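You operate a simulated robot arm through the tools that you are given. There is no shell and no other tool.

You run a simulated robot arm. Do the job below in one go: nothing can be reset, and whatever is moved stays where it is left.

## Task
Take the capped cylinder out of the jig and put everything back.
Fine: arm aside, caps on their marked plates, lock free, clamp drawn back, cylinder in the green tray.

The check looks at the end state, three seconds after you hand in, the way a careful person would. Anything else that was tipped, shoved, dropped, spilled or broken makes it a failure. Lids that push on must go on centred and level and be pressed home; caps that screw on are set level and turned clockwise until they are tight.

## Robot
A 7-joint arm with a two-finger parallel gripper, fixed in place. Base frame: the origin is on the floor under the middle of its stand, x ahead of it, y to its left, z up; the work surface is at about z = 860. Lengths are in mm, angles in degrees, forces in N, time in s.
It reaches about 1479 mm from its shoulder. Its first joint turns from -166.0 to 166.0 degrees. Payload 4.4 kg.
The tool frame sits at the grasp point between the pads (the TCP): z along the fingers, y along the line on which they close. The tips reach 23 mm beyond it. Largest opening 94 mm; finger width 38, thickness 10; the body of the gripper, 54 by 96 mm, starts 39 mm behind the TCP.
Orientation is that of the tool frame in the base frame, as a unit quaternion [x, y, z, w]. With the fingers straight down and closing along the base's y, the tool's x points along the base's -x, its y along +y and its z along -z.

## Interface
- The arm moves only by the tool apply_moves. Its argument "moves" is a list that holds one entry, the list of rows, each a list of 7 numbers: the shift along the base's x, y, z in units of 100 mm (1.0 is 100 mm), then the turn, a rotation vector about the base's x, y, z in units of 180 degrees (1.0 is 180 degrees), then the gripper command, from -1 (shut) to 1 (fully open), values between in proportion. In form: [[[x, y, z, wx, wy, wz, fingers], ...]]. A call has 1 to 20 rows; each row is the pose to reach, as a shift and turn from the pose commanded when the call began. A call with a number of a shift or a turn outside -1 to 1 is refused whole. Rows are played at 5 a second. More than 50 mm and 8.6 degrees between two rows, or a gripper value outside its range, and nothing of the call is played. A pose out of reach is approached as far as the arm can. The call stops where the force on the tool passes 90 N (or 10 N more than at its start, if that is more) or the arm is blocked; 0.2 s more then pass. The fingers move at their own pace (about 72 mm/s each) and stop on an object; they squeeze with about 44 N. The grip force told is the motor's: it shows also when the fingers shut on nothing. Time passes only in rows, and 0.2 s behind the last, so rows that repeat a pose let the fingers close. The reply holds the time, the measured pose of the TCP, the force on the tool along the base axes, the opening and the grip force, in the units named above and with some noise, with the torque about the TCP (base axes, N m) and any sound that the robot's microphone picked up.
- Cameras (640 x 400 px; columns grow to the right, rows downward): "scene" is fixed at [221.3, 650.2, 1625.3]; the picture's right is [-0.34, -0.94, 0.00], its down [-0.66, 0.24, -0.71] and it looks along [0.67, -0.24, -0.71] (base axes); focal length 275 px, centre (320, 200). "wrist" rides on the gripper at [86, 16, -75] in the tool frame; the picture's right is [-0.18, 0.98, 0.00], its down [-0.58, -0.11, -0.81] and it looks along [-0.79, -0.15, 0.59] (tool axes); focal length 243 px, centre (320, 200).
- camera(camera): a new picture of that camera. No time passes.
- point_at(camera, pixels): for up to 12 pixels [column, row] of the newest picture of that camera ("zoom" is the newest enlarged one), the place [x, y, z] in the base frame of the surface seen there, good to about 2 mm. No time passes.
- close_up(camera, box): a new picture of the part [left, top, right, bottom] of that camera's present view, enlarged. No time passes.
- finish_job(): hands the job in; it is judged then, once.

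Unless the task says otherwise, let go and move clear before handing in.

The tools are called after "Call:" by a JSON object that holds its "method" and its "body". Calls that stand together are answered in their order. apply_moves: Moves the arm, as the interface text tells. Its arguments: {"type":"object","properties":{"moves":{"type":"array"}},"required":["moves"]} The other tools are called the same way: camera (camera) takes a picture; point_at (camera, pixels) gives the place of the surface under pixels of a picture; close_up (camera, box) takes an enlarged picture of a part of a camera's view; finish_job () hands the job in.

At the start:

```text
t: 0.0
tcp_pos: [631.9, 427.9, 1317.9]
tcp_rot: [0.0, 1.0, 0.001, 0.0]
force: [0.2, 0.2, -0.4]
wrist_torque: [0.01, 0.02, -0.01]
grip_width: 94.2
finger_force: 0.0
```

scene: 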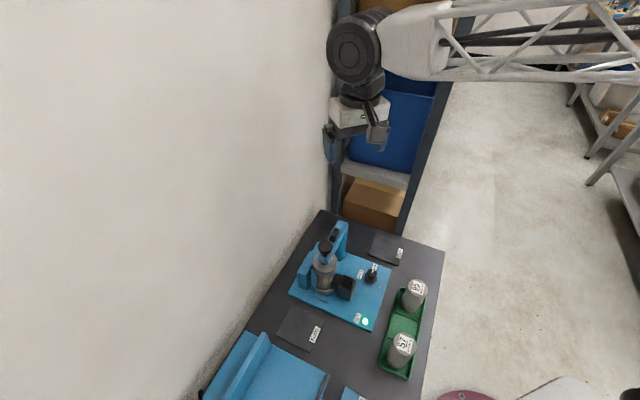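
wrist: 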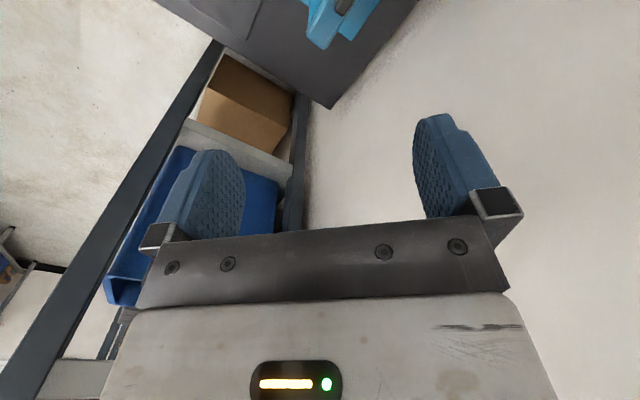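

The scene picture shows a blue jig around (335,285) with a capped cylinder, and a green tray around (403,330) with two cylinders. I'll take enlarged views before moving.

Call:
{"method": "close_up", "body": {"camera": "scene", "box": [270, 210, 450, 390]}}

Call:
{"method": "close_up", "body": {"camera": "scene", "box": [285, 220, 395, 335]}}

Call:
{"method": "close_up", "body": {"camera": "scene", "box": [180, 200, 500, 400]}}

```text
2.22 times, centred on (360, 300) of scene
```

zoom: 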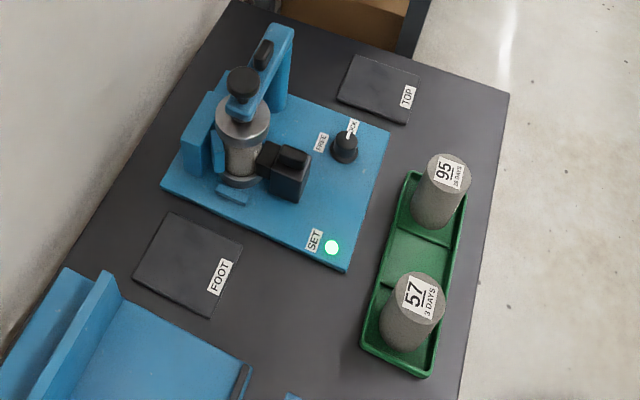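

```text
3.48 times, centred on (340, 278) of scene
```

zoom: 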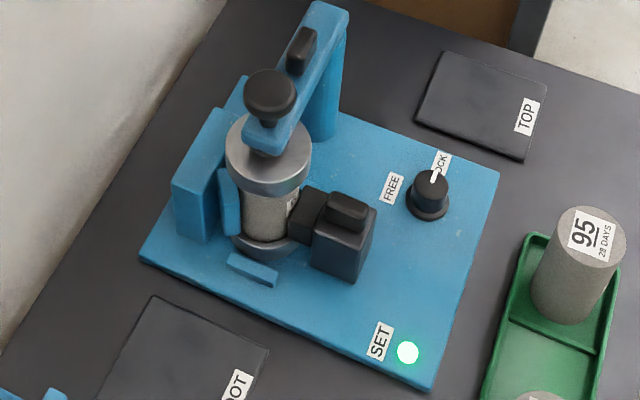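

```text
2.00 times, centred on (340, 300) of scene
```

zoom: 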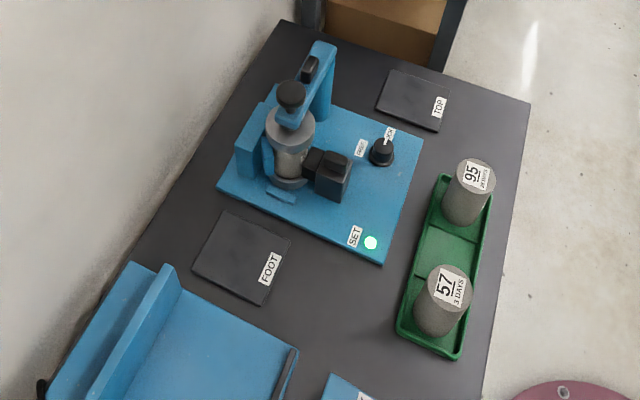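

The enlarged view shows the arm with a knob over the top cap, a lock knob pointing at LOCK, a black clamp at the cylinder, and the TOP and FOOT plates. I'll measure the key points in a fresh jig close-up.

Call:
{"method": "close_up", "body": {"camera": "scene", "box": [285, 220, 395, 335]}}

Call:
{"method": "point_at", "body": {"camera": "zoom", "pixels": [[270, 85], [302, 40], [325, 12], [250, 145], [268, 165], [233, 165], [298, 165], [348, 205], [345, 250], [305, 210], [428, 180], [432, 215]]}}

Call:
{"method": "point_at", "body": {"camera": "zoom", "pixels": [[408, 352], [392, 188], [440, 160], [200, 140], [195, 210], [228, 195], [250, 270], [255, 275], [265, 240], [240, 215], [330, 130], [480, 100]]}}

Call:
{"method": "point_at", "body": {"camera": "zoom", "pixels": [[445, 55], [545, 90], [525, 158], [418, 115], [155, 298], [265, 350], [498, 175], [430, 390], [142, 255], [590, 235], [530, 245], [560, 320]]}}

```text
3.48 times, centred on (340, 278) of scene
```

zoom: 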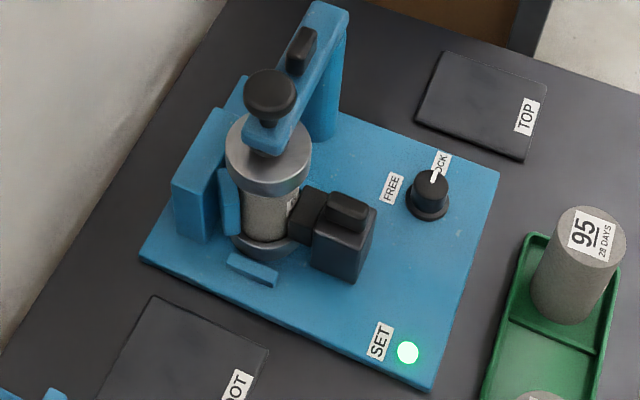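

```text
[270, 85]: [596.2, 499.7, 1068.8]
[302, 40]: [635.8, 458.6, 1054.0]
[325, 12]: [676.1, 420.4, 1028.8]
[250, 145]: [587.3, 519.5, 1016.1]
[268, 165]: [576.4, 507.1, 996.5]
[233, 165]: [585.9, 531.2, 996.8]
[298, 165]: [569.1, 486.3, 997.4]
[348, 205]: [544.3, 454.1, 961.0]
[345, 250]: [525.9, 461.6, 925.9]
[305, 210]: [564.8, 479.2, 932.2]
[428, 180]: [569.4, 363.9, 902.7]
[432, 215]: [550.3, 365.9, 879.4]
```

```text
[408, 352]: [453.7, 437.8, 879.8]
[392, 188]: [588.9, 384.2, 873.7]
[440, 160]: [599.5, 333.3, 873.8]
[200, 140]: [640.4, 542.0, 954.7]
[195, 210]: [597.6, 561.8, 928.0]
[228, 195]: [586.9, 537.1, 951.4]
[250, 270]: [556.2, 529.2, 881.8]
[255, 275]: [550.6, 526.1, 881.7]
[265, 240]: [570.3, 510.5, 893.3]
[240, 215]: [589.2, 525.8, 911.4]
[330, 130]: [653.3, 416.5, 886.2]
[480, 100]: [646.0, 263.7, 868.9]
```

```text
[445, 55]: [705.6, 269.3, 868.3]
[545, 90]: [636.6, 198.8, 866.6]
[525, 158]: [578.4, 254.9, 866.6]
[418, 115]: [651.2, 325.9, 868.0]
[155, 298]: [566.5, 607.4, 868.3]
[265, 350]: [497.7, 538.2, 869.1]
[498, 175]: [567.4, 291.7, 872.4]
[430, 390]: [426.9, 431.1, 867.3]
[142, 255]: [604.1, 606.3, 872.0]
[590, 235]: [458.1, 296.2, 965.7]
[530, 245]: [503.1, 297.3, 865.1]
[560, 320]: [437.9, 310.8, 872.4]
```

Jig is turned about 45° in the base frame (edge from (604,606) to (427,431)); the cylinder stands near (585,505). I'll move the arm out and turn it 45° to look at the jig with the wrist camera.

Call:
{"method": "apply_moves", "body": {"moves": [[[-0.16, -0.05, -0.1, 0, 0, 0.042, 1], [-0.33, -0.1, -0.2, 0, 0, 0.084, 1], [-0.5, -0.15, -0.3, 0, 0, 0.125, 1], [-0.66, -0.2, -0.4, 0, 0, 0.167, 1], [-0.83, -0.25, -0.5, 0, 0, 0.209, 1], [-1.0, -0.3, -0.6, 0, 0, 0.25, 1]]]}}

Call:
{"method": "apply_moves", "body": {"moves": [[[-0.33, -0.1, -0.2, 0, 0, 0, 1], [-0.66, -0.2, -0.4, 0, 0, 0, 1], [-1.0, -0.3, -0.6, 0, 0, 0, 1]]]}}

Call:
{"method": "camera", "body": {"camera": "wrist"}}

Call:
{"method": "camera", "body": {"camera": "scene"}}

```text
t: 1.4
tcp_pos: [530.6, 398.2, 1256.9]
tcp_rot: [-0.384, 0.923, 0.0, 0.0]
force: [0.0, -0.2, 0.4]
wrist_torque: [0.01, 0.01, -0.02]
grip_width: 94.2
finger_force: 0.1
```

```text
t: 2.2
tcp_pos: [430.6, 369.2, 1197.1]
tcp_rot: [-0.382, 0.924, 0.001, 0.0]
force: [0.0, 0.2, -0.2]
wrist_torque: [-0.03, 0.01, -0.02]
grip_width: 93.8
finger_force: 0.1
```

```text
taken
```

wrist: 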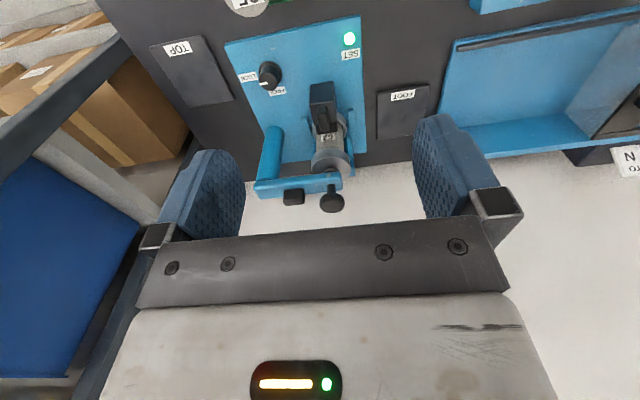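

```text
taken
```

scene: 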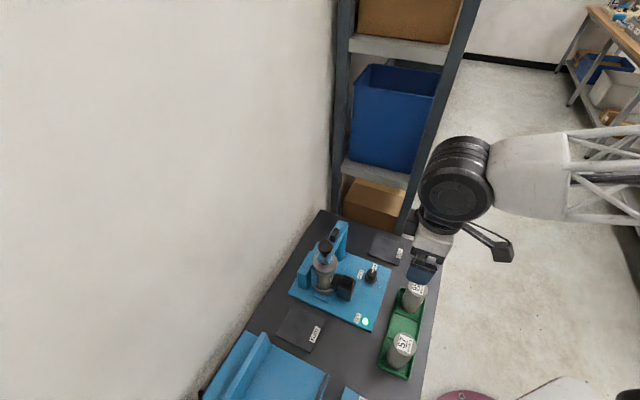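

The wrist picture is upside down (world up is picture down); the jig is at (225..370, 15..215). I'll enlarge it.

Call:
{"method": "close_up", "body": {"camera": "wrist", "box": [220, 100, 380, 225]}}

Call:
{"method": "close_up", "body": {"camera": "wrist", "box": [220, 10, 380, 110]}}

```text
3.20 times, centred on (300, 162) of wrist
```

zoom: 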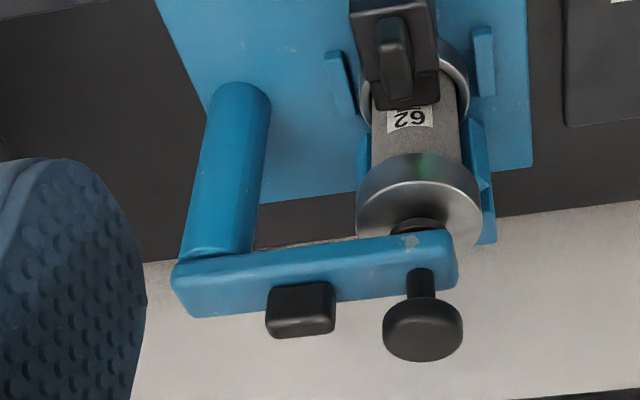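

```text
4.00 times, centred on (300, 60) of wrist
```

zoom: 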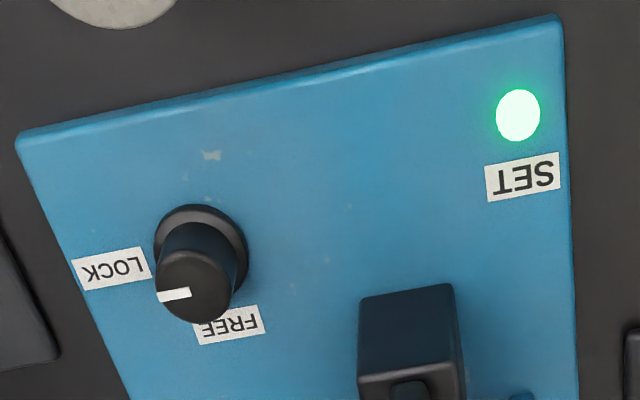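

The lock pointer (175,294) in the zoom points to LOCK; FREE is a quarter turn away. I'll measure the lock, then the arm parts.

Call:
{"method": "point_at", "body": {"camera": "zoom", "pixels": [[195, 295], [165, 295], [188, 293], [232, 290], [195, 320], [195, 265], [110, 267], [230, 323], [200, 210], [245, 255], [518, 115], [410, 340]]}}

Call:
{"method": "close_up", "body": {"camera": "wrist", "box": [220, 100, 380, 225]}}

Call:
{"method": "point_at", "body": {"camera": "zoom", "pixels": [[422, 345], [422, 325], [390, 330], [455, 325], [300, 315], [270, 325], [333, 310], [300, 290], [215, 270], [240, 90], [420, 285], [420, 170]]}}

Call:
{"method": "point_at", "body": {"camera": "zoom", "pixels": [[375, 195], [470, 190], [420, 210], [365, 215], [478, 215], [393, 60], [395, 30], [375, 30], [412, 30], [345, 85], [483, 60], [430, 90]]}}

```text
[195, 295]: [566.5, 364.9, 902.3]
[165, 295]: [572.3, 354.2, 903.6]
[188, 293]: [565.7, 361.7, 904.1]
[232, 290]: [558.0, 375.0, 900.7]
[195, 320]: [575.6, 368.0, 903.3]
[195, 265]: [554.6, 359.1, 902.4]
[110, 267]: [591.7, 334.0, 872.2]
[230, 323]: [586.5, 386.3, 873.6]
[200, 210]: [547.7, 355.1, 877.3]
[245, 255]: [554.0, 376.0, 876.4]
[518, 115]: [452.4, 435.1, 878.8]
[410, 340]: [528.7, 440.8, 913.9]
```

```text
3.20 times, centred on (300, 162) of wrist
```

zoom: 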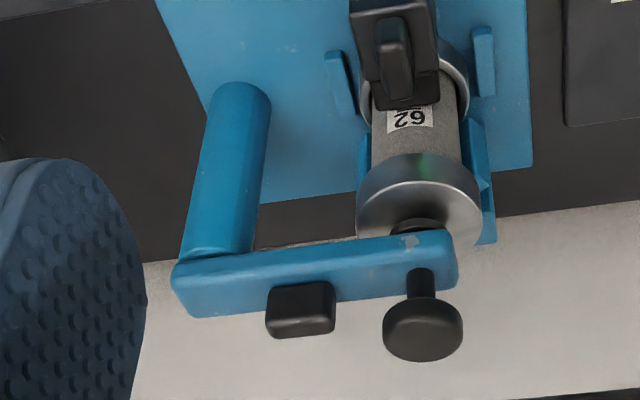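

```text
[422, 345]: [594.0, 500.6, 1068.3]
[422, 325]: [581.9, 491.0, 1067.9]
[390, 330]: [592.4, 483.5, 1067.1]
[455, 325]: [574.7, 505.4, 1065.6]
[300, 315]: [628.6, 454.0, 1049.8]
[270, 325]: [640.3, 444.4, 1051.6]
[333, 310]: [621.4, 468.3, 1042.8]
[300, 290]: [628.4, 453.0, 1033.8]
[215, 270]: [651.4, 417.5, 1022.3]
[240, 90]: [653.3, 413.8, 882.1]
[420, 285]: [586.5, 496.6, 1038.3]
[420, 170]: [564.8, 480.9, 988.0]
```

```text
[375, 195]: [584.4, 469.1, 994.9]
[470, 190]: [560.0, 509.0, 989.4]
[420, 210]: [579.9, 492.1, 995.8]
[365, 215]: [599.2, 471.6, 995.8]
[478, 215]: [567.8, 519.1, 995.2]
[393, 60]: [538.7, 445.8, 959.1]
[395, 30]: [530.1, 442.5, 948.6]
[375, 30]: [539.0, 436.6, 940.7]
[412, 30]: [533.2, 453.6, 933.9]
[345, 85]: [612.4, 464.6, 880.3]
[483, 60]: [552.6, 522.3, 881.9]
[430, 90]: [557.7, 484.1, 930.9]
```

Lock centre is about (565,364, top 903), arm handle about (633,455,1050), plunger knob about (590,499,1068). I'll go lower and tilt for a side view of the plunger to see how it meets the cap.

Call:
{"method": "apply_moves", "body": {"moves": [[[0, -0.1, -0.33, 0.033, -0.033, 0, 1], [0, -0.2, -0.66, 0.066, -0.066, 0, 1], [0, -0.3, -1.0, 0.098, -0.098, 0, 1]]]}}

Call:
{"method": "camera", "body": {"camera": "wrist"}}

```text
t: 3.0
tcp_pos: [432.8, 337.3, 1098.0]
tcp_rot: [-0.373, 0.902, 0.083, 0.201]
force: [-0.1, 0.2, 0.0]
wrist_torque: [-0.03, -0.03, -0.04]
grip_width: 94.4
finger_force: 0.0
```

```text
taken
```

wrist: 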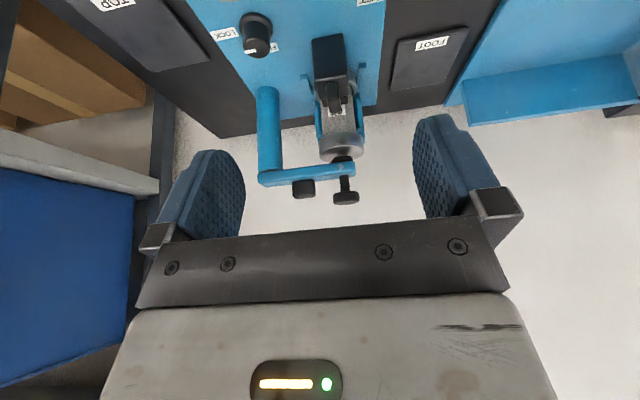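

Call:
{"method": "close_up", "body": {"camera": "wrist", "box": [240, 120, 380, 215]}}

Call:
{"method": "close_up", "body": {"camera": "wrist", "box": [280, 20, 400, 130]}}

```text
4.21 times, centred on (310, 168) of wrist
```

zoom: 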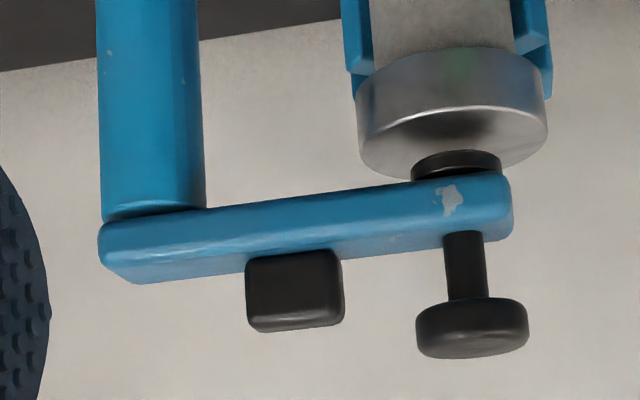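

```text
3.64 times, centred on (340, 75) of wrist
```

zoom: 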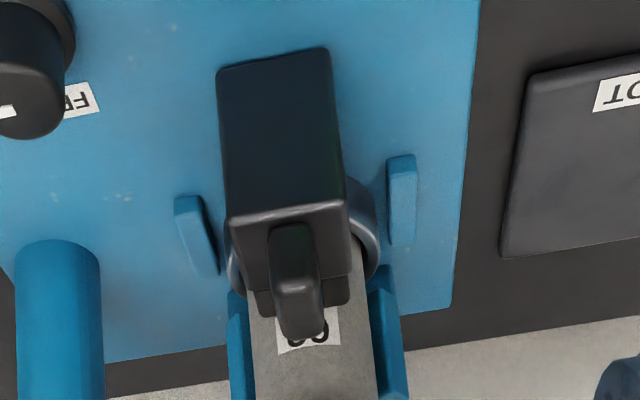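

The plunger's foot (455,160) sits on the cap's top, with knob and exposed stem above the arm. I'll measure heights here.

Call:
{"method": "close_up", "body": {"camera": "wrist", "box": [240, 120, 380, 215]}}

Call:
{"method": "point_at", "body": {"camera": "zoom", "pixels": [[468, 270], [468, 312], [468, 350], [420, 330], [525, 325], [468, 240], [468, 200], [455, 168], [420, 172], [495, 165], [295, 262], [295, 315]]}}

Call:
{"method": "point_at", "body": {"camera": "zoom", "pixels": [[250, 300], [340, 290], [150, 150], [105, 150], [195, 150], [450, 90], [450, 128], [362, 130], [545, 110], [110, 260], [505, 220], [300, 240]]}}

Call:
{"method": "close_up", "body": {"camera": "wrist", "box": [280, 20, 400, 130]}}

Call:
{"method": "point_at", "body": {"camera": "zoom", "pixels": [[275, 130], [225, 90], [328, 70], [230, 215], [340, 205], [285, 240], [320, 240], [300, 280], [300, 325], [290, 290], [250, 240], [345, 290]]}}

Call:
{"method": "point_at", "body": {"camera": "zoom", "pixels": [[365, 220], [232, 265], [195, 240], [402, 200], [188, 200], [410, 160], [262, 300], [335, 300], [240, 340], [385, 340], [260, 350], [365, 360]]}}

```text
4.21 times, centred on (310, 168) of wrist
```

zoom: 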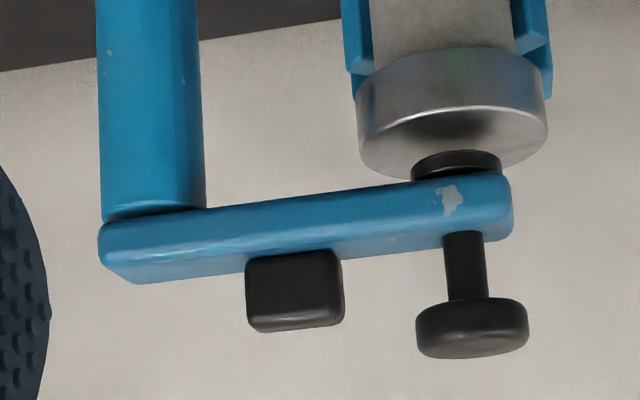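

```text
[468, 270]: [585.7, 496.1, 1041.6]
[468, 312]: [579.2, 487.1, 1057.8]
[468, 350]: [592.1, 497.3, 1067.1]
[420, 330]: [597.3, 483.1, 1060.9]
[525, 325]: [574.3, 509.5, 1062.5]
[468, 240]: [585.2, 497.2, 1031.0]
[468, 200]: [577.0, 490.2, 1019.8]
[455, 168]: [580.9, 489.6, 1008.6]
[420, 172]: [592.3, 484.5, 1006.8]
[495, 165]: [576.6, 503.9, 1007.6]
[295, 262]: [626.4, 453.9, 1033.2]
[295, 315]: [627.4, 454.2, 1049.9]
```

```text
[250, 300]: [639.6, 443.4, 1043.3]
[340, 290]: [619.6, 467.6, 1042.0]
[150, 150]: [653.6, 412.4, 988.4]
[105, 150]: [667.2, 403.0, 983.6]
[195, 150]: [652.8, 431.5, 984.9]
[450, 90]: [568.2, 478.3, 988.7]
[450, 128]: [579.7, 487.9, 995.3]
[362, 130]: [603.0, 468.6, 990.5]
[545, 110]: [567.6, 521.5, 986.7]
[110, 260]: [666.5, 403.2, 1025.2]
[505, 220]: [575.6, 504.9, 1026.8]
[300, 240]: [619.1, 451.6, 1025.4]
```

```text
3.64 times, centred on (340, 75) of wrist
```

zoom: 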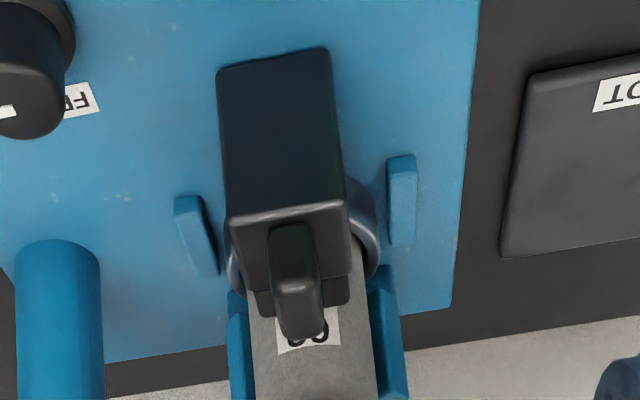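

```text
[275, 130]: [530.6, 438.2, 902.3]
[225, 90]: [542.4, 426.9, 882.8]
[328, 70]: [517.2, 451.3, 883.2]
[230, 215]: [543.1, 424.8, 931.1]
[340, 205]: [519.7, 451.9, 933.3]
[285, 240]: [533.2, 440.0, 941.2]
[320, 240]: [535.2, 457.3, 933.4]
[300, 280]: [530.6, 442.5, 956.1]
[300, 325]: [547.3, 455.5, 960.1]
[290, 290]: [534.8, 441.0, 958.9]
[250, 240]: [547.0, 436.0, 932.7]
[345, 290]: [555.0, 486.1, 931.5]
```

```text
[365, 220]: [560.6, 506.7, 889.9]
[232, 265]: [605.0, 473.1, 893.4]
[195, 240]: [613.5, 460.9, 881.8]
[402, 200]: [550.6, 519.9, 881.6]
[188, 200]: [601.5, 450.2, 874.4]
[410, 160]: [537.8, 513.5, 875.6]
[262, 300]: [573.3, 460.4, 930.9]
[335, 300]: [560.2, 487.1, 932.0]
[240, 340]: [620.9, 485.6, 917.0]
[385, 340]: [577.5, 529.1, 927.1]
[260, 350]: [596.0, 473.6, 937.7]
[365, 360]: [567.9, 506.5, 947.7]
```

Cap/cylinder axis comes out at about (591,500), arm underside near z 1012, clamp handle near (540,449, 933–960). One tighter look at the plunger foot and the arm end before touching anything.

Call:
{"method": "close_up", "body": {"camera": "wrist", "box": [315, 130, 375, 170]}}

Call:
{"method": "close_up", "body": {"camera": "scene", "box": [305, 220, 355, 300]}}

```text
10.00 times, centred on (345, 150) of wrist
```

zoom: 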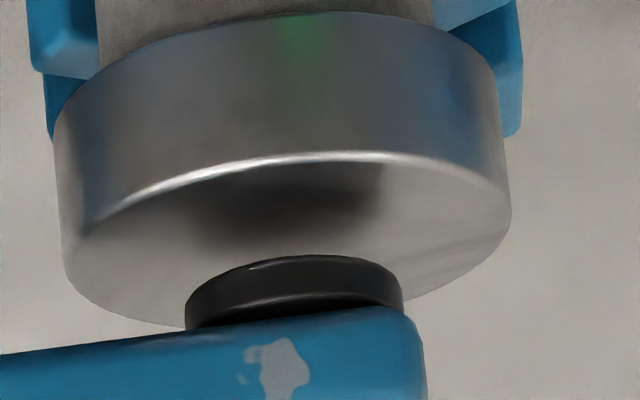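

```text
5.00 times, centred on (330, 260) of scene
```

zoom: 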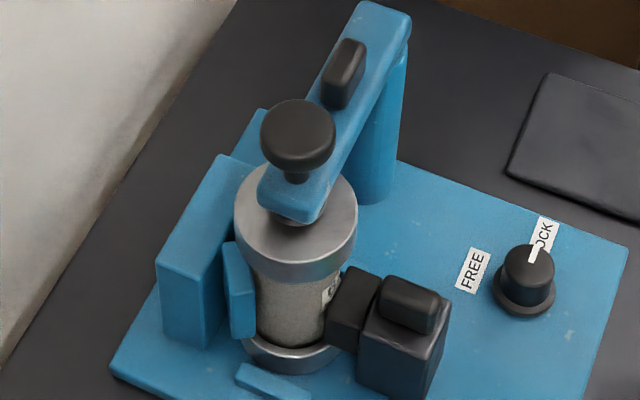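

The foot sits a few mm above the cap (its shadow is visible at (280,200)), so the arm should swing without touching the plunger. First I'll level the tool and bring it over the lock knob at (565,364).

Call:
{"method": "apply_moves", "body": {"moves": [[[0.1, 0, 0.1, -0.033, 0.033, 0, 0.5], [0.2, 0, 0.2, -0.066, 0.066, 0, 0.3], [0.3, 0.0, 0.3, -0.098, 0.098, 0, 0.1]]]}}

Call:
{"method": "apply_moves", "body": {"moves": [[[0.17, 0.04, -0.1, 0, 0, -0.042, 0.064], [0.34, 0.09, -0.2, 0, 0, -0.084, 0.064], [0.51, 0.13, -0.3, 0, 0, -0.125, 0.064], [0.68, 0.18, -0.4, 0, 0, -0.167, 0.064], [0.85, 0.22, -0.5, 0, 0, -0.209, 0.064], [1.0, 0.26, -0.6, 0, 0, -0.25, 0.064]]]}}

Call:
{"method": "camera", "body": {"camera": "wrist"}}

Call:
{"method": "camera", "body": {"camera": "scene"}}

```text
t: 3.8
tcp_pos: [460.7, 337.5, 1128.0]
tcp_rot: [-0.382, 0.924, 0.0, -0.001]
force: [0.3, 0.4, 0.2]
wrist_torque: [-0.01, -0.01, 0.0]
grip_width: 51.9
finger_force: 0.0
```

```text
t: 5.2
tcp_pos: [560.8, 365.6, 1066.3]
tcp_rot: [0.001, 1.0, 0.0, 0.0]
force: [0.8, 0.4, 0.3]
wrist_torque: [0.0, 0.01, -0.01]
grip_width: 50.0
finger_force: 0.0
```

```text
taken
```

wrist: 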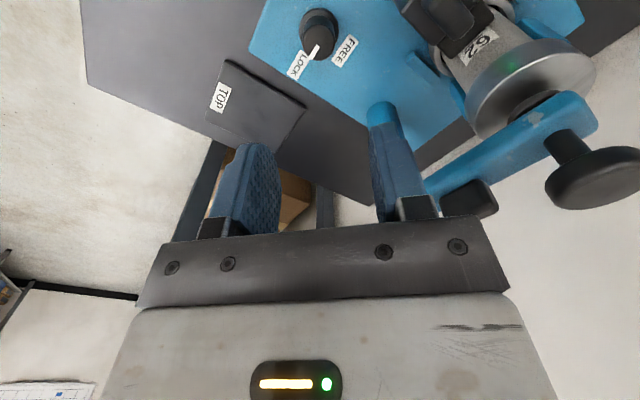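

```text
taken
```

scene: 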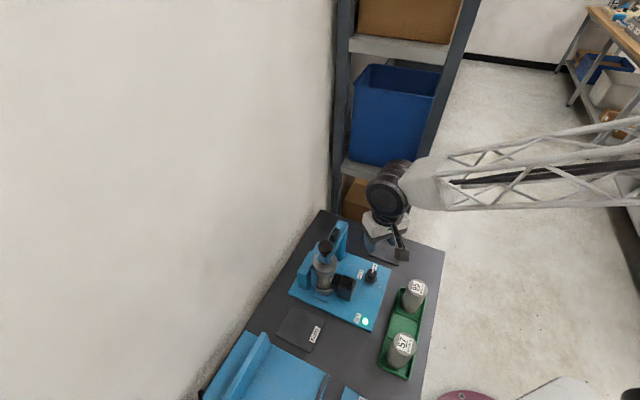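

The lock is now at (318,30) in the wrist view. I'll refine its centre.

Call:
{"method": "close_up", "body": {"camera": "wrist", "box": [280, 0, 370, 70]}}

Call:
{"method": "point_at", "body": {"camera": "wrist", "pixels": [[318, 45], [304, 45], [332, 42], [320, 58], [317, 36], [320, 15], [303, 20], [337, 18], [300, 64], [345, 50]]}}

```text
5.71 times, centred on (325, 35) of wrist
```

zoom: 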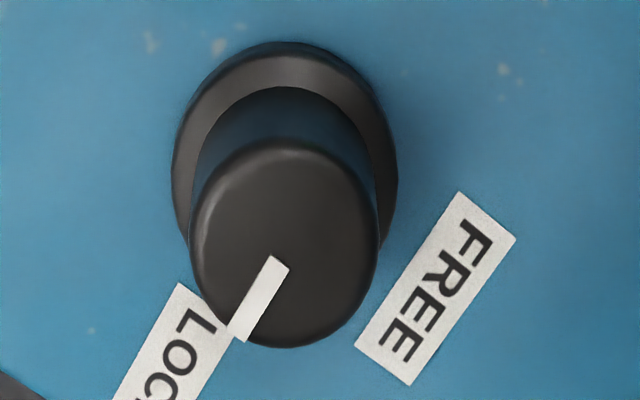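

```text
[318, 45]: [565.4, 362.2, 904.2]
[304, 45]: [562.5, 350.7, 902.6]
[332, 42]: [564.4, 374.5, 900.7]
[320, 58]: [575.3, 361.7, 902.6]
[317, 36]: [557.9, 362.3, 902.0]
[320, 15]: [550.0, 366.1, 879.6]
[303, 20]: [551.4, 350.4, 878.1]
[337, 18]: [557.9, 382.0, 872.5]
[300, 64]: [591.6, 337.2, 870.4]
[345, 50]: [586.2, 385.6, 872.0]
```

Knob centre is about (564,362.5), 25 mm wide, top 903. I'll descend with the fingers open 50 mm so the tips end at about z 884, then look.

Call:
{"method": "apply_moves", "body": {"moves": [[[0.02, -0.014, -0.3, 0, 0, 0, 0.064], [0.02, -0.014, -0.6, 0, 0, 0, 0.064], [0.02, -0.014, -0.9, 0, 0, 0, 0.064]]]}}

Call:
{"method": "apply_moves", "body": {"moves": [[[0, 0, -0.3, 0, 0, 0, 0.064], [0, 0, -0.5, 0, 0, 0, 0.064], [0, 0, -0.6, 0, 0, 0, 0.064], [0, 0, -0.72, 0, 0, 0, 0.064]]]}}

Call:
{"method": "camera", "body": {"camera": "wrist"}}

Call:
{"method": "close_up", "body": {"camera": "scene", "box": [300, 220, 440, 320]}}

```text
t: 6.0
tcp_pos: [563.1, 364.0, 977.7]
tcp_rot: [0.0, 1.0, 0.0, 0.001]
force: [-0.3, 0.9, 0.7]
wrist_torque: [0.01, 0.0, -0.01]
grip_width: 50.0
finger_force: 0.2
```

```text
t: 7.0
tcp_pos: [561.9, 362.6, 904.1]
tcp_rot: [0.0, 1.0, 0.0, 0.0]
force: [-0.3, -0.3, -0.2]
wrist_torque: [0.0, -0.03, -0.03]
grip_width: 49.9
finger_force: 0.1
```

```text
taken
```

wrist: 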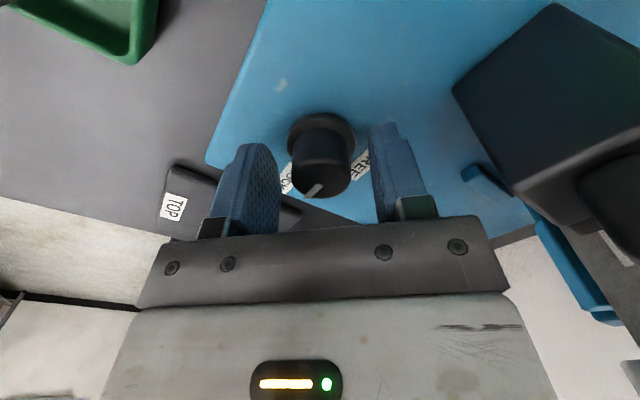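

```text
4.00 times, centred on (370, 270) of scene
```

zoom: 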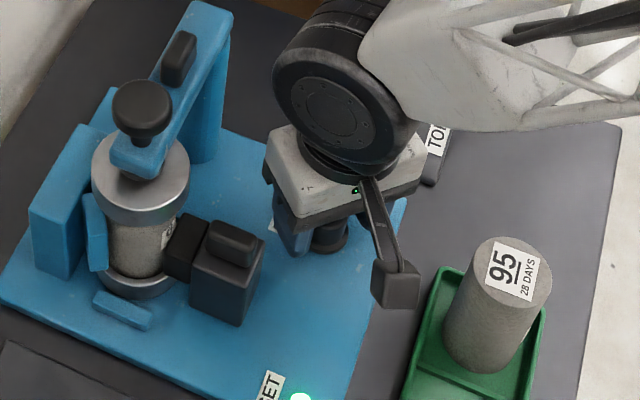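

The scene zoom shows the camera box hanging out on a bracket at (395,285), so it could sweep near cylinder 95. I'll measure both before turning.

Call:
{"method": "point_at", "body": {"camera": "zoom", "pixels": [[512, 268], [475, 275], [551, 275], [505, 240], [500, 300], [395, 285], [375, 270], [416, 275], [375, 300], [416, 302], [395, 262], [485, 360]]}}

Call:
{"method": "close_up", "body": {"camera": "scene", "box": [360, 260, 440, 390]}}

Call:
{"method": "point_at", "body": {"camera": "zoom", "pixels": [[340, 300], [325, 80], [300, 160], [390, 160], [345, 190], [300, 230], [420, 100], [280, 310], [370, 330], [330, 260]]}}

```text
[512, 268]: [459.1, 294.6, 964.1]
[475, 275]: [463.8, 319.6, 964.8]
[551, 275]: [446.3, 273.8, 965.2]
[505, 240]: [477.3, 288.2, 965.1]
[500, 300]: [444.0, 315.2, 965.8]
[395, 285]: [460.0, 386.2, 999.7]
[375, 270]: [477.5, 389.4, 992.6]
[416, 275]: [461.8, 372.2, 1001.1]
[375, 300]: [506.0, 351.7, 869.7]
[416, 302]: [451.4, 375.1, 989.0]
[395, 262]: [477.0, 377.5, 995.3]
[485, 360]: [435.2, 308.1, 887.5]
```

```text
3.08 times, centred on (400, 325) of scene
```

zoom: 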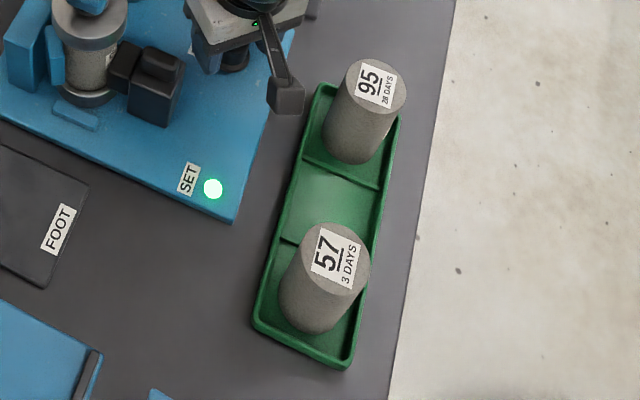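

```text
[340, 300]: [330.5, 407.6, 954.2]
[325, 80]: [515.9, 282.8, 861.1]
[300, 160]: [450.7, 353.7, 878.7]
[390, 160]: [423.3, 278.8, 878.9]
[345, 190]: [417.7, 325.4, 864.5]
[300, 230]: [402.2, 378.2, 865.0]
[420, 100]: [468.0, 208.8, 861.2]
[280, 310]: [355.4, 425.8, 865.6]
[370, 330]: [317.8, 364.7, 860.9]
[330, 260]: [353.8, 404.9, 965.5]
```

Cylinder 95's top is z 965 and the camera box stays at z ≥ 980 at that radius, so the quarter turn clears it. Now I'll close on the lock knob.

Call:
{"method": "apply_moves", "body": {"moves": [[[0, 0, 0, 0, 0, 0, -0.3], [0, 0, 0, 0, 0, 0, -0.6], [0, 0, 0, 0, 0, 0, -1], [0, 0, 0, 0, 0, 0, -1]]]}}

Call:
{"method": "camera", "body": {"camera": "wrist"}}

```text
t: 8.0
tcp_pos: [562.6, 362.8, 904.9]
tcp_rot: [0.0, 1.0, 0.0, 0.0]
force: [2.4, 7.6, -7.7]
wrist_torque: [0.6, -0.29, 0.01]
grip_width: 29.6
finger_force: 45.0
```

```text
taken
```

wrist: 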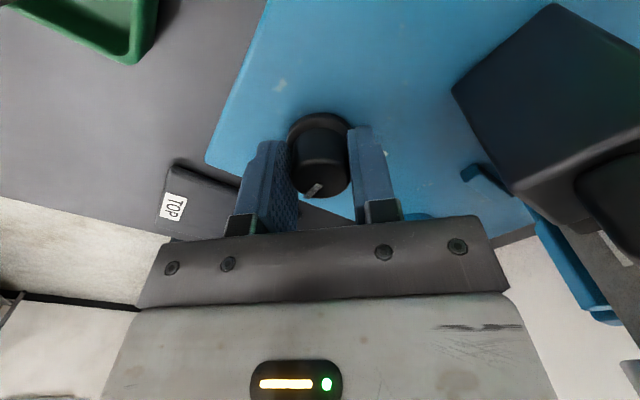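

Gripped at 29.6 mm on the knob. I'll turn counter-clockwise (LOCK towards FREE) 30° first and watch the torque.

Call:
{"method": "apply_moves", "body": {"moves": [[[0, 0, 0, 0, 0, 0.042, -1], [0, 0, 0, 0, 0, 0.083, -1], [0, 0, 0, 0, 0, 0.125, -1], [0, 0, 0, 0, 0, 0.167, -1]]]}}

Call:
{"method": "camera", "body": {"camera": "wrist"}}

```text
t: 9.0
tcp_pos: [562.9, 361.6, 904.9]
tcp_rot: [-0.26, 0.966, 0.0, -0.002]
force: [14.2, -26.7, -12.7]
wrist_torque: [0.62, -0.77, -0.06]
grip_width: 29.9
finger_force: 44.6
```

```text
taken
```

wrist: 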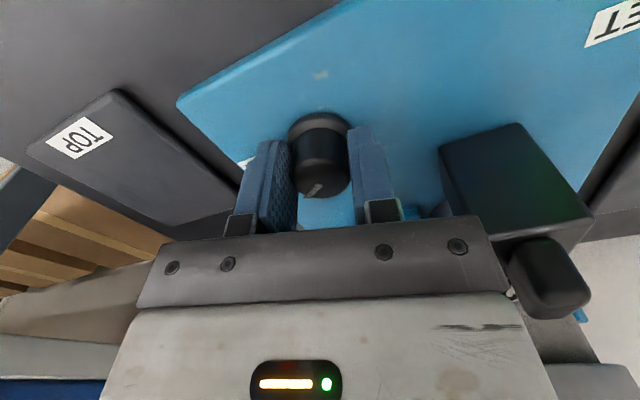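

The knob turns with the gripper, but the side force (14,-27) says its axis lies about 3 mm further along +x. I'll shift +3 mm in x and continue turning to 60°.

Call:
{"method": "apply_moves", "body": {"moves": [[[0.015, 0, 0, 0, 0, 0, -1], [0.03, 0, 0, 0, 0, 0, -1], [0.03, 0, 0, 0, 0, 0.042, -1], [0.03, 0, 0, 0, 0, 0.083, -1], [0.03, 0, 0, 0, 0, 0.125, -1], [0.03, 0, 0, 0, 0, 0.167, -1]]]}}

Call:
{"method": "camera", "body": {"camera": "wrist"}}

```text
t: 10.4
tcp_pos: [564.8, 363.0, 904.1]
tcp_rot: [-0.501, 0.866, 0.0, 0.0]
force: [-37.5, 26.4, -23.1]
wrist_torque: [-0.06, 0.1, 0.0]
grip_width: 29.6
finger_force: 44.9
```

```text
taken
```

wrist: 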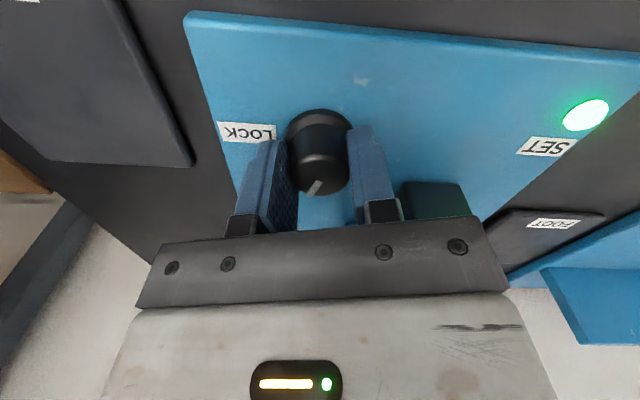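

The readings fit a knob axis at commanded (565.7,362.7), so I'll shift back 1.2 mm in x and finish the turn to 90°.

Call:
{"method": "apply_moves", "body": {"moves": [[[-0.012, 0.002, 0, 0, 0, 0, -1], [-0.012, 0.002, 0, 0, 0, 0, -1], [-0.012, 0.002, 0, 0, 0, 0.042, -1], [-0.012, 0.002, 0, 0, 0, 0.083, -1], [-0.012, 0.002, 0, 0, 0, 0.125, -1], [-0.012, 0.002, 0, 0, 0, 0.167, -1]]]}}

Call:
{"method": "camera", "body": {"camera": "wrist"}}

```text
t: 11.8
tcp_pos: [564.9, 362.8, 905.9]
tcp_rot: [0.709, -0.705, -0.001, 0.0]
force: [-25.2, 10.0, -8.2]
wrist_torque: [0.22, 0.66, -0.61]
grip_width: 29.9
finger_force: 45.3
```

```text
taken
```

wrist: 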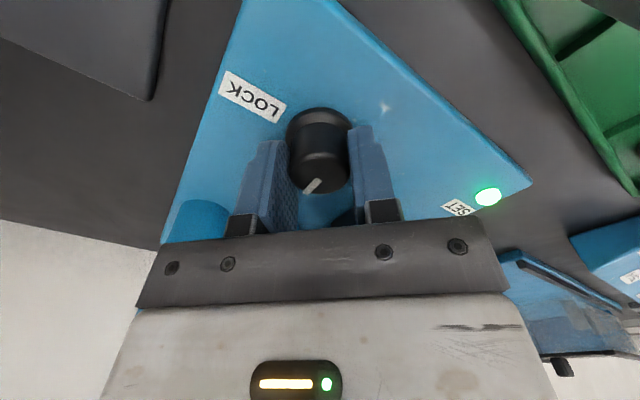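

The tool turned a full 90° with a torque of -0.6 at the end, suggesting the stop at FREE. I'll open, rise and look at the pointer.

Call:
{"method": "apply_moves", "body": {"moves": [[[0, 0, 0, 0, 0, 0, 0.064], [0, 0, 0, 0, 0, 0, 0.064], [0, 0, 0.3, 0, 0, 0, 0.064], [0, 0, 0.6, 0, 0, 0, 0.064], [0, 0, 1.0, 0, 0, 0, 0.064]]]}}

Call:
{"method": "camera", "body": {"camera": "wrist"}}

Call:
{"method": "close_up", "body": {"camera": "scene", "box": [300, 220, 440, 320]}}

```text
t: 13.0
tcp_pos: [564.0, 363.6, 1005.0]
tcp_rot: [0.709, -0.706, 0.0, 0.0]
force: [0.2, -0.5, -0.1]
wrist_torque: [0.03, 0.03, 0.03]
grip_width: 50.1
finger_force: 0.2
```

```text
taken
```

wrist: 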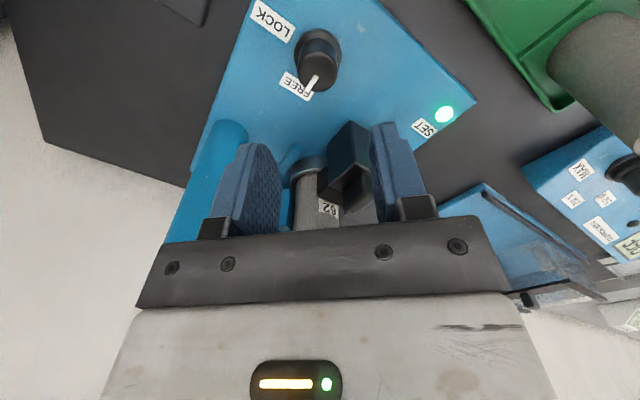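

```text
4.00 times, centred on (370, 270) of scene
```

zoom: 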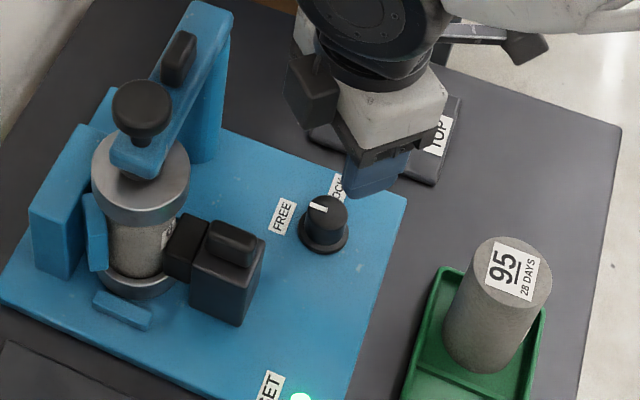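

The mark now points toward the FREE label (wrist (312,85), label (297,85)). I'll check its angle closely.

Call:
{"method": "close_up", "body": {"camera": "scene", "box": [360, 255, 395, 290]}}

Call:
{"method": "point_at", "body": {"camera": "zoom", "pixels": [[320, 200]]}}

Call:
{"method": "close_up", "body": {"camera": "wrist", "box": [270, 10, 360, 110]}}

```text
11.43 times, centred on (378, 272) of scene
```

zoom: 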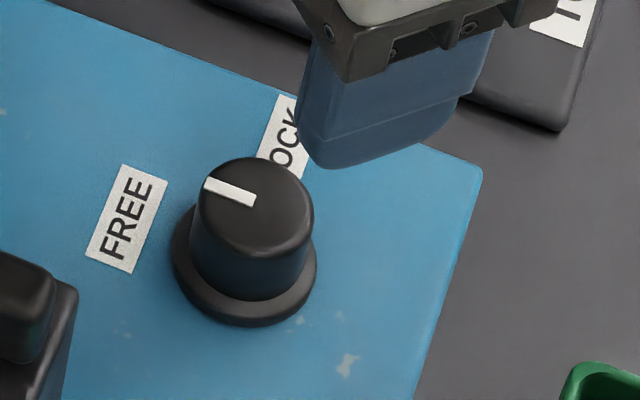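

```text
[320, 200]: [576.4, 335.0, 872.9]
```

```text
4.00 times, centred on (315, 60) of wrist
```

zoom: 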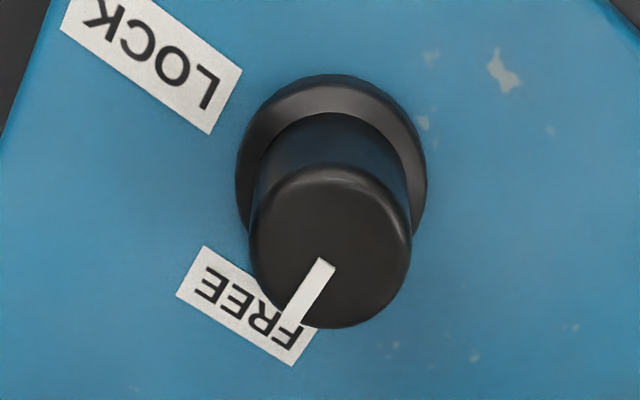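

Call:
{"method": "point_at", "body": {"camera": "zoom", "pixels": [[325, 265], [310, 288], [298, 308], [332, 245], [332, 320], [258, 245], [405, 240], [245, 305], [155, 65]]}}

```text
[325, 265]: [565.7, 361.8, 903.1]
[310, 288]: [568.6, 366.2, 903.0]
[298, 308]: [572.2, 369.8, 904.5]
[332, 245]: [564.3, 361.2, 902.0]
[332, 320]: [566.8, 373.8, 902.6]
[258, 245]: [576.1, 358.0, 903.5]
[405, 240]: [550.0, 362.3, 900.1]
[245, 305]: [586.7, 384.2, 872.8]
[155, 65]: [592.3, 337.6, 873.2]
```

The pointer direction (565.7,361.8)→(572.2,369.8) matches FREE. Next I'll rise and come above the arm's handle with the fingers turned to close across the arm, after checking where the wall is.

Call:
{"method": "point_at", "body": {"camera": "scene", "pixels": [[318, 212], [295, 240], [250, 320], [325, 190], [300, 200], [280, 230], [340, 150], [345, 215], [370, 215]]}}

Call:
{"method": "apply_moves", "body": {"moves": [[[0, 0, 0.3, 0, 0, 0, 0.064], [0, 0, 0.6, 0, 0, 0.042, 0.064], [0, 0, 1.0, 0, 0, 0.083, 0.064], [0, 0, 1.0, 0, 0, 0.125, 0.064], [0, 0, 1.0, 0, 0, 0.167, 0.064], [0, 0, 1.0, 0, 0, 0.209, 0.064], [0, 0, 1.0, 0, 0, 0.25, 0.064]]]}}

Call:
{"method": "apply_moves", "body": {"moves": [[[0.17, 0.24, 0.1, 0, 0, 0, 0.064], [0.34, 0.48, 0.1, 0, 0, 0, 0.064], [0.51, 0.73, 0.1, 0, 0, 0, 0.064], [0.68, 0.97, 0.1, 0, 0, 0, 0.064]]]}}

Call:
{"method": "camera", "body": {"camera": "wrist"}}

Call:
{"method": "camera", "body": {"camera": "scene"}}

```text
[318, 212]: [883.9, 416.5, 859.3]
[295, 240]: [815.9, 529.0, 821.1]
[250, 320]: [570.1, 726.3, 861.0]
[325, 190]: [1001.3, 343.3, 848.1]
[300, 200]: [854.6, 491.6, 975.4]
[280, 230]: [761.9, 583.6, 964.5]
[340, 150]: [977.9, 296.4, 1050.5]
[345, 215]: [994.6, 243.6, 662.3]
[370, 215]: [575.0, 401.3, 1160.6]
```

```text
t: 14.6
tcp_pos: [565.0, 361.6, 1105.0]
tcp_rot: [0.925, -0.38, 0.0, -0.001]
force: [-0.8, -0.4, 0.4]
wrist_torque: [0.01, 0.01, 0.03]
grip_width: 50.0
finger_force: 0.0
```

```text
t: 15.6
tcp_pos: [630.1, 459.8, 1116.4]
tcp_rot: [0.925, -0.381, 0.0, 0.0]
force: [-0.2, -0.4, 0.0]
wrist_torque: [0.01, -0.01, 0.02]
grip_width: 50.0
finger_force: 0.0
```

```text
taken
```

wrist: 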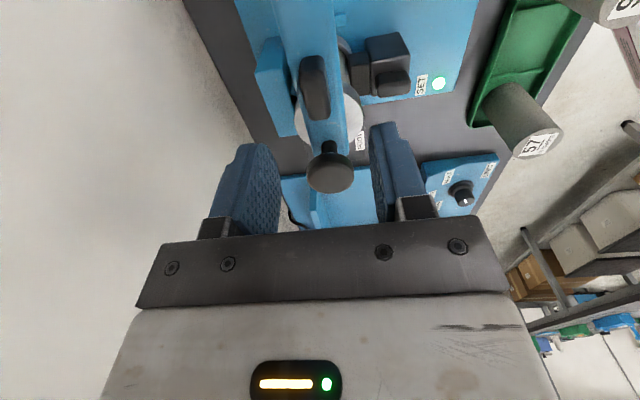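

```text
taken
```

scene: 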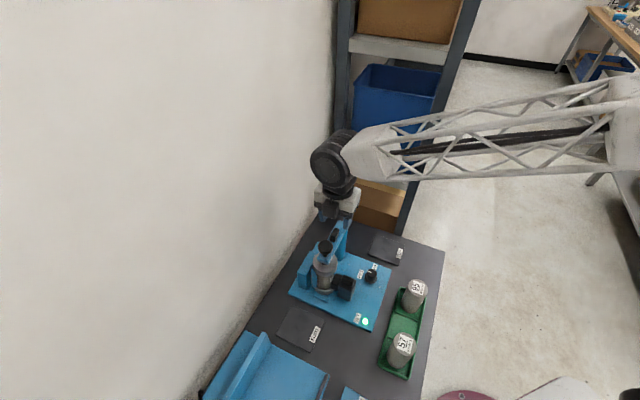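

I'm above the handle; wall lies at x+y≈1346, about 180 mm from the post. I'll measure the handle at (313,88).

Call:
{"method": "close_up", "body": {"camera": "wrist", "box": [260, 0, 380, 130]}}

Call:
{"method": "point_at", "body": {"camera": "wrist", "pixels": [[312, 70], [302, 70], [322, 70], [315, 100], [305, 100], [328, 100], [312, 57], [316, 113], [297, 65], [299, 90], [331, 60], [331, 165]]}}

Call:
{"method": "point_at", "body": {"camera": "wrist", "pixels": [[290, 5], [325, 5], [308, 20], [340, 60], [300, 120], [345, 120], [350, 130], [380, 50], [393, 85], [360, 75], [313, 170], [350, 172]]}}

```text
3.08 times, centred on (320, 65) of wrist
```

zoom: 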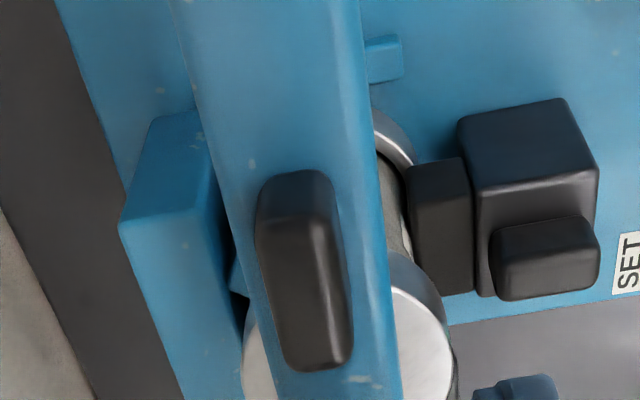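

```text
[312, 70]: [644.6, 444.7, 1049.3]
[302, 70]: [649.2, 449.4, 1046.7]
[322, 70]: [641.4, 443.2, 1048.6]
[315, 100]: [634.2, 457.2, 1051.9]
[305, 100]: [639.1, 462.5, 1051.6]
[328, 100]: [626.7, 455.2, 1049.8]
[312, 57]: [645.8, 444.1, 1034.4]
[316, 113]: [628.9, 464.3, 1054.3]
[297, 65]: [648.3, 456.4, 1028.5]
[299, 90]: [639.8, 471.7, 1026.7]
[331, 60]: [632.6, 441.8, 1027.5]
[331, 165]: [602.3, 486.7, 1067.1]
```

```text
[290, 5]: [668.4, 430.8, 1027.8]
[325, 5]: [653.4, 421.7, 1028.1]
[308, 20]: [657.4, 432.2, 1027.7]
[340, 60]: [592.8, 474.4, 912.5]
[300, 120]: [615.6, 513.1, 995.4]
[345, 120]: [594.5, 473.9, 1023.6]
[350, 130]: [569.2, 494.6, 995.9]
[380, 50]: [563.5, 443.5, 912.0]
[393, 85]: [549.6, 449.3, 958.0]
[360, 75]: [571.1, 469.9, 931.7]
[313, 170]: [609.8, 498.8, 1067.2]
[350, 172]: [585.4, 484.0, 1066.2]
```

Handle centre is about (635,457.5), arm top 1028, handle top 1053. I'll descend so the tips stop at about z 1033 and close on the handle.

Call:
{"method": "apply_moves", "body": {"moves": [[[0.01, -0.02, -0.25, 0, 0, 0, 0.064], [0.01, -0.02, -0.45, 0, 0, 0, 0.064], [0.01, -0.02, -0.59, 0, 0, 0, 0.064]]]}}

Call:
{"method": "camera", "body": {"camera": "wrist"}}

```text
t: 16.4
tcp_pos: [632.8, 458.1, 1057.3]
tcp_rot: [0.924, -0.381, 0.0, -0.001]
force: [0.4, -0.7, 0.2]
wrist_torque: [0.01, -0.03, -0.02]
grip_width: 49.8
finger_force: 0.1
```

```text
taken
```

wrist: 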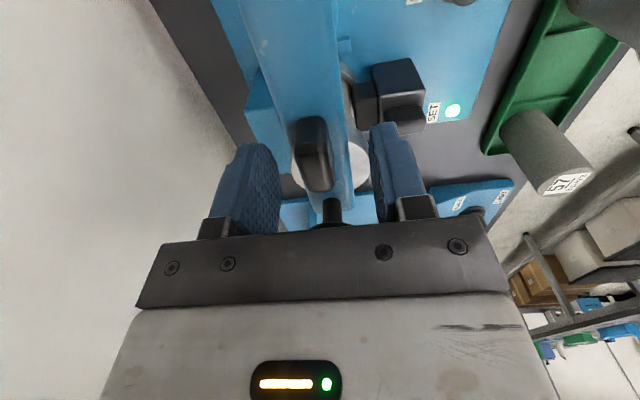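

Call:
{"method": "point_at", "body": {"camera": "wrist", "pixels": [[300, 150], [313, 150], [328, 150], [303, 180], [318, 180], [331, 180], [375, 170], [277, 170], [310, 118]]}}

Call:
{"method": "close_up", "body": {"camera": "wrist", "box": [220, 90, 440, 230]}}

```text
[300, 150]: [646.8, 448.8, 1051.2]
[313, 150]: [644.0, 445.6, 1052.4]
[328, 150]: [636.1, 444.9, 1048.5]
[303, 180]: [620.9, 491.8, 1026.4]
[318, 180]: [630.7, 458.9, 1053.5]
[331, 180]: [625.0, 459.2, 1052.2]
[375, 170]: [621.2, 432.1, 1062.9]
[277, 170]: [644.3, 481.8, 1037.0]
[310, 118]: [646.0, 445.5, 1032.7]
```

```text
2.86 times, centred on (330, 160) of wrist
```

zoom: 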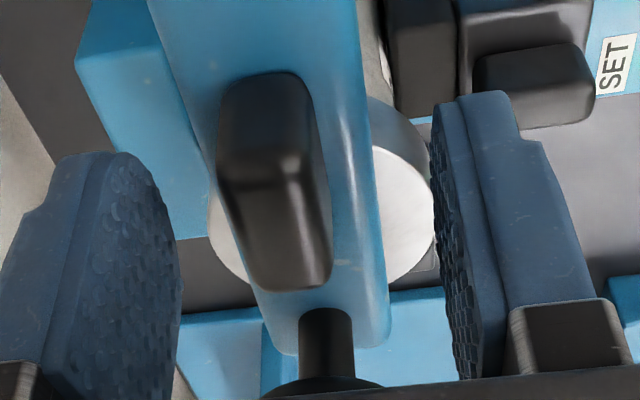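

Handle is centred within 1–2 mm between the fingers. Closing on it.

Call:
{"method": "apply_moves", "body": {"moves": [[[0, 0, 0, 0, 0, 0, -0.3], [0, 0, 0, 0, 0, 0, -0.6], [0, 0, 0, 0, 0, 0, -1], [0, 0, 0, 0, 0, 0, -1]]]}}

Call:
{"method": "camera", "body": {"camera": "wrist"}}

```text
t: 17.4
tcp_pos: [634.3, 460.3, 1057.2]
tcp_rot: [0.924, -0.381, 0.001, -0.001]
force: [48.1, 44.7, -14.9]
wrist_torque: [0.48, -0.05, -0.17]
grip_width: 15.5
finger_force: 45.2
```

```text
taken
```

wrist: 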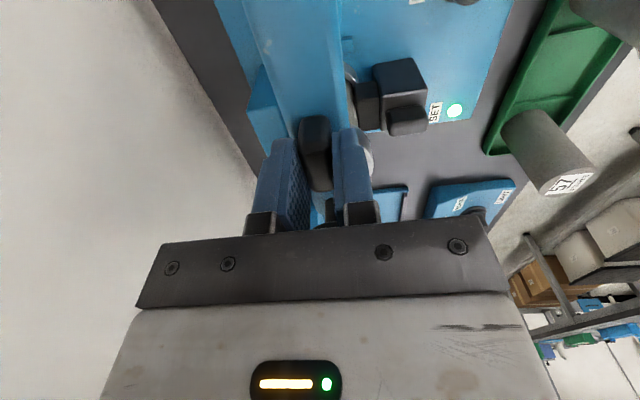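

The handle resists being nudged toward (-,-) (force 48,45), so that way seems stopped. I'll recentre and try a small clockwise swing about the post at (668,422).

Call:
{"method": "apply_moves", "body": {"moves": [[[0.012, 0.012, 0, 0, 0, 0, -1], [0.012, 0.012, 0, 0, 0, 0, -1], [0.038, 0.033, 0, 0, 0, -0.022, -1], [0.066, 0.053, 0, 0, 0, -0.044, -1]]]}}

Call:
{"method": "camera", "body": {"camera": "wrist"}}

Call:
{"method": "close_up", "body": {"camera": "scene", "box": [300, 190, 400, 320]}}

```text
t: 18.4
tcp_pos: [638.5, 464.0, 1057.9]
tcp_rot: [0.896, -0.443, 0.0, 0.0]
force: [-11.1, 31.5, -0.9]
wrist_torque: [-0.27, -0.32, 0.59]
grip_width: 15.8
finger_force: 44.9
```

```text
taken
```

wrist: 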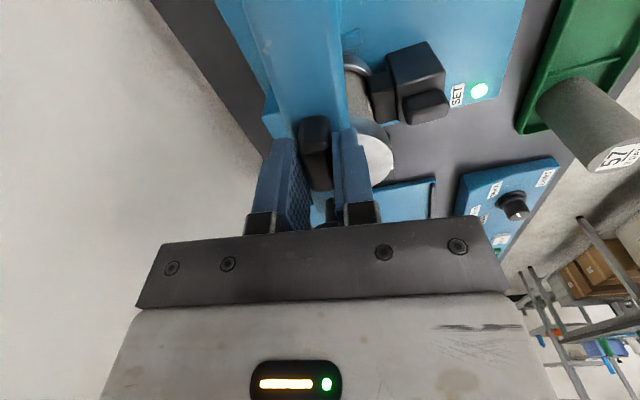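

```text
3.08 times, centred on (350, 255) of scene
```

zoom: 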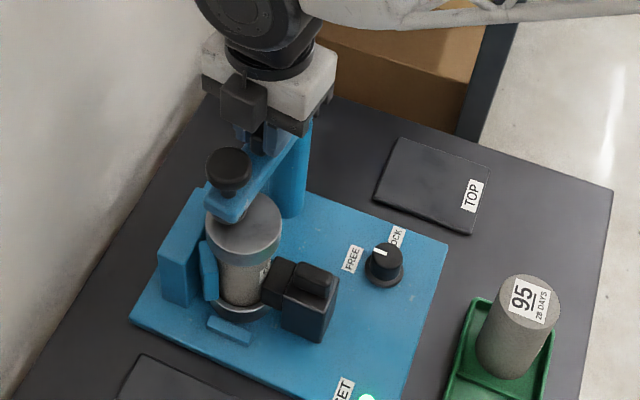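

The arm swings clockwise. A radial pull of about 30 N means my radius is slightly short, so I'll widen it by 1 mm and continue to 28°.

Call:
{"method": "apply_moves", "body": {"moves": [[[0.025, 0.0245, 0, 0, 0, -0.022, -1], [0.0555, 0.0403, 0, 0, 0, -0.044, -1], [0.0871, 0.054, 0, 0, 0, -0.067, -1], [0.1196, 0.0654, 0, 0, 0, -0.089, -1], [0.1528, 0.0746, 0, 0, 0, -0.111, -1]]]}}

Call:
{"method": "close_up", "body": {"camera": "scene", "box": [300, 190, 400, 320]}}

```text
t: 19.6
tcp_pos: [654.5, 472.0, 1056.7]
tcp_rot: [0.805, -0.593, 0.0, 0.0]
force: [-7.3, 39.9, 8.4]
wrist_torque: [0.35, 0.16, 0.27]
grip_width: 15.9
finger_force: 44.8
```

```text
3.08 times, centred on (350, 255) of scene
```

zoom: 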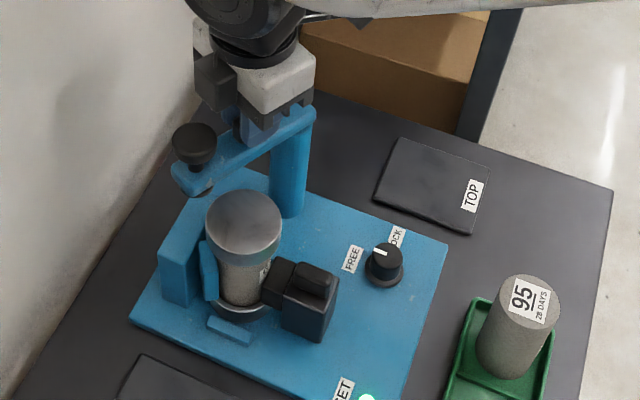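

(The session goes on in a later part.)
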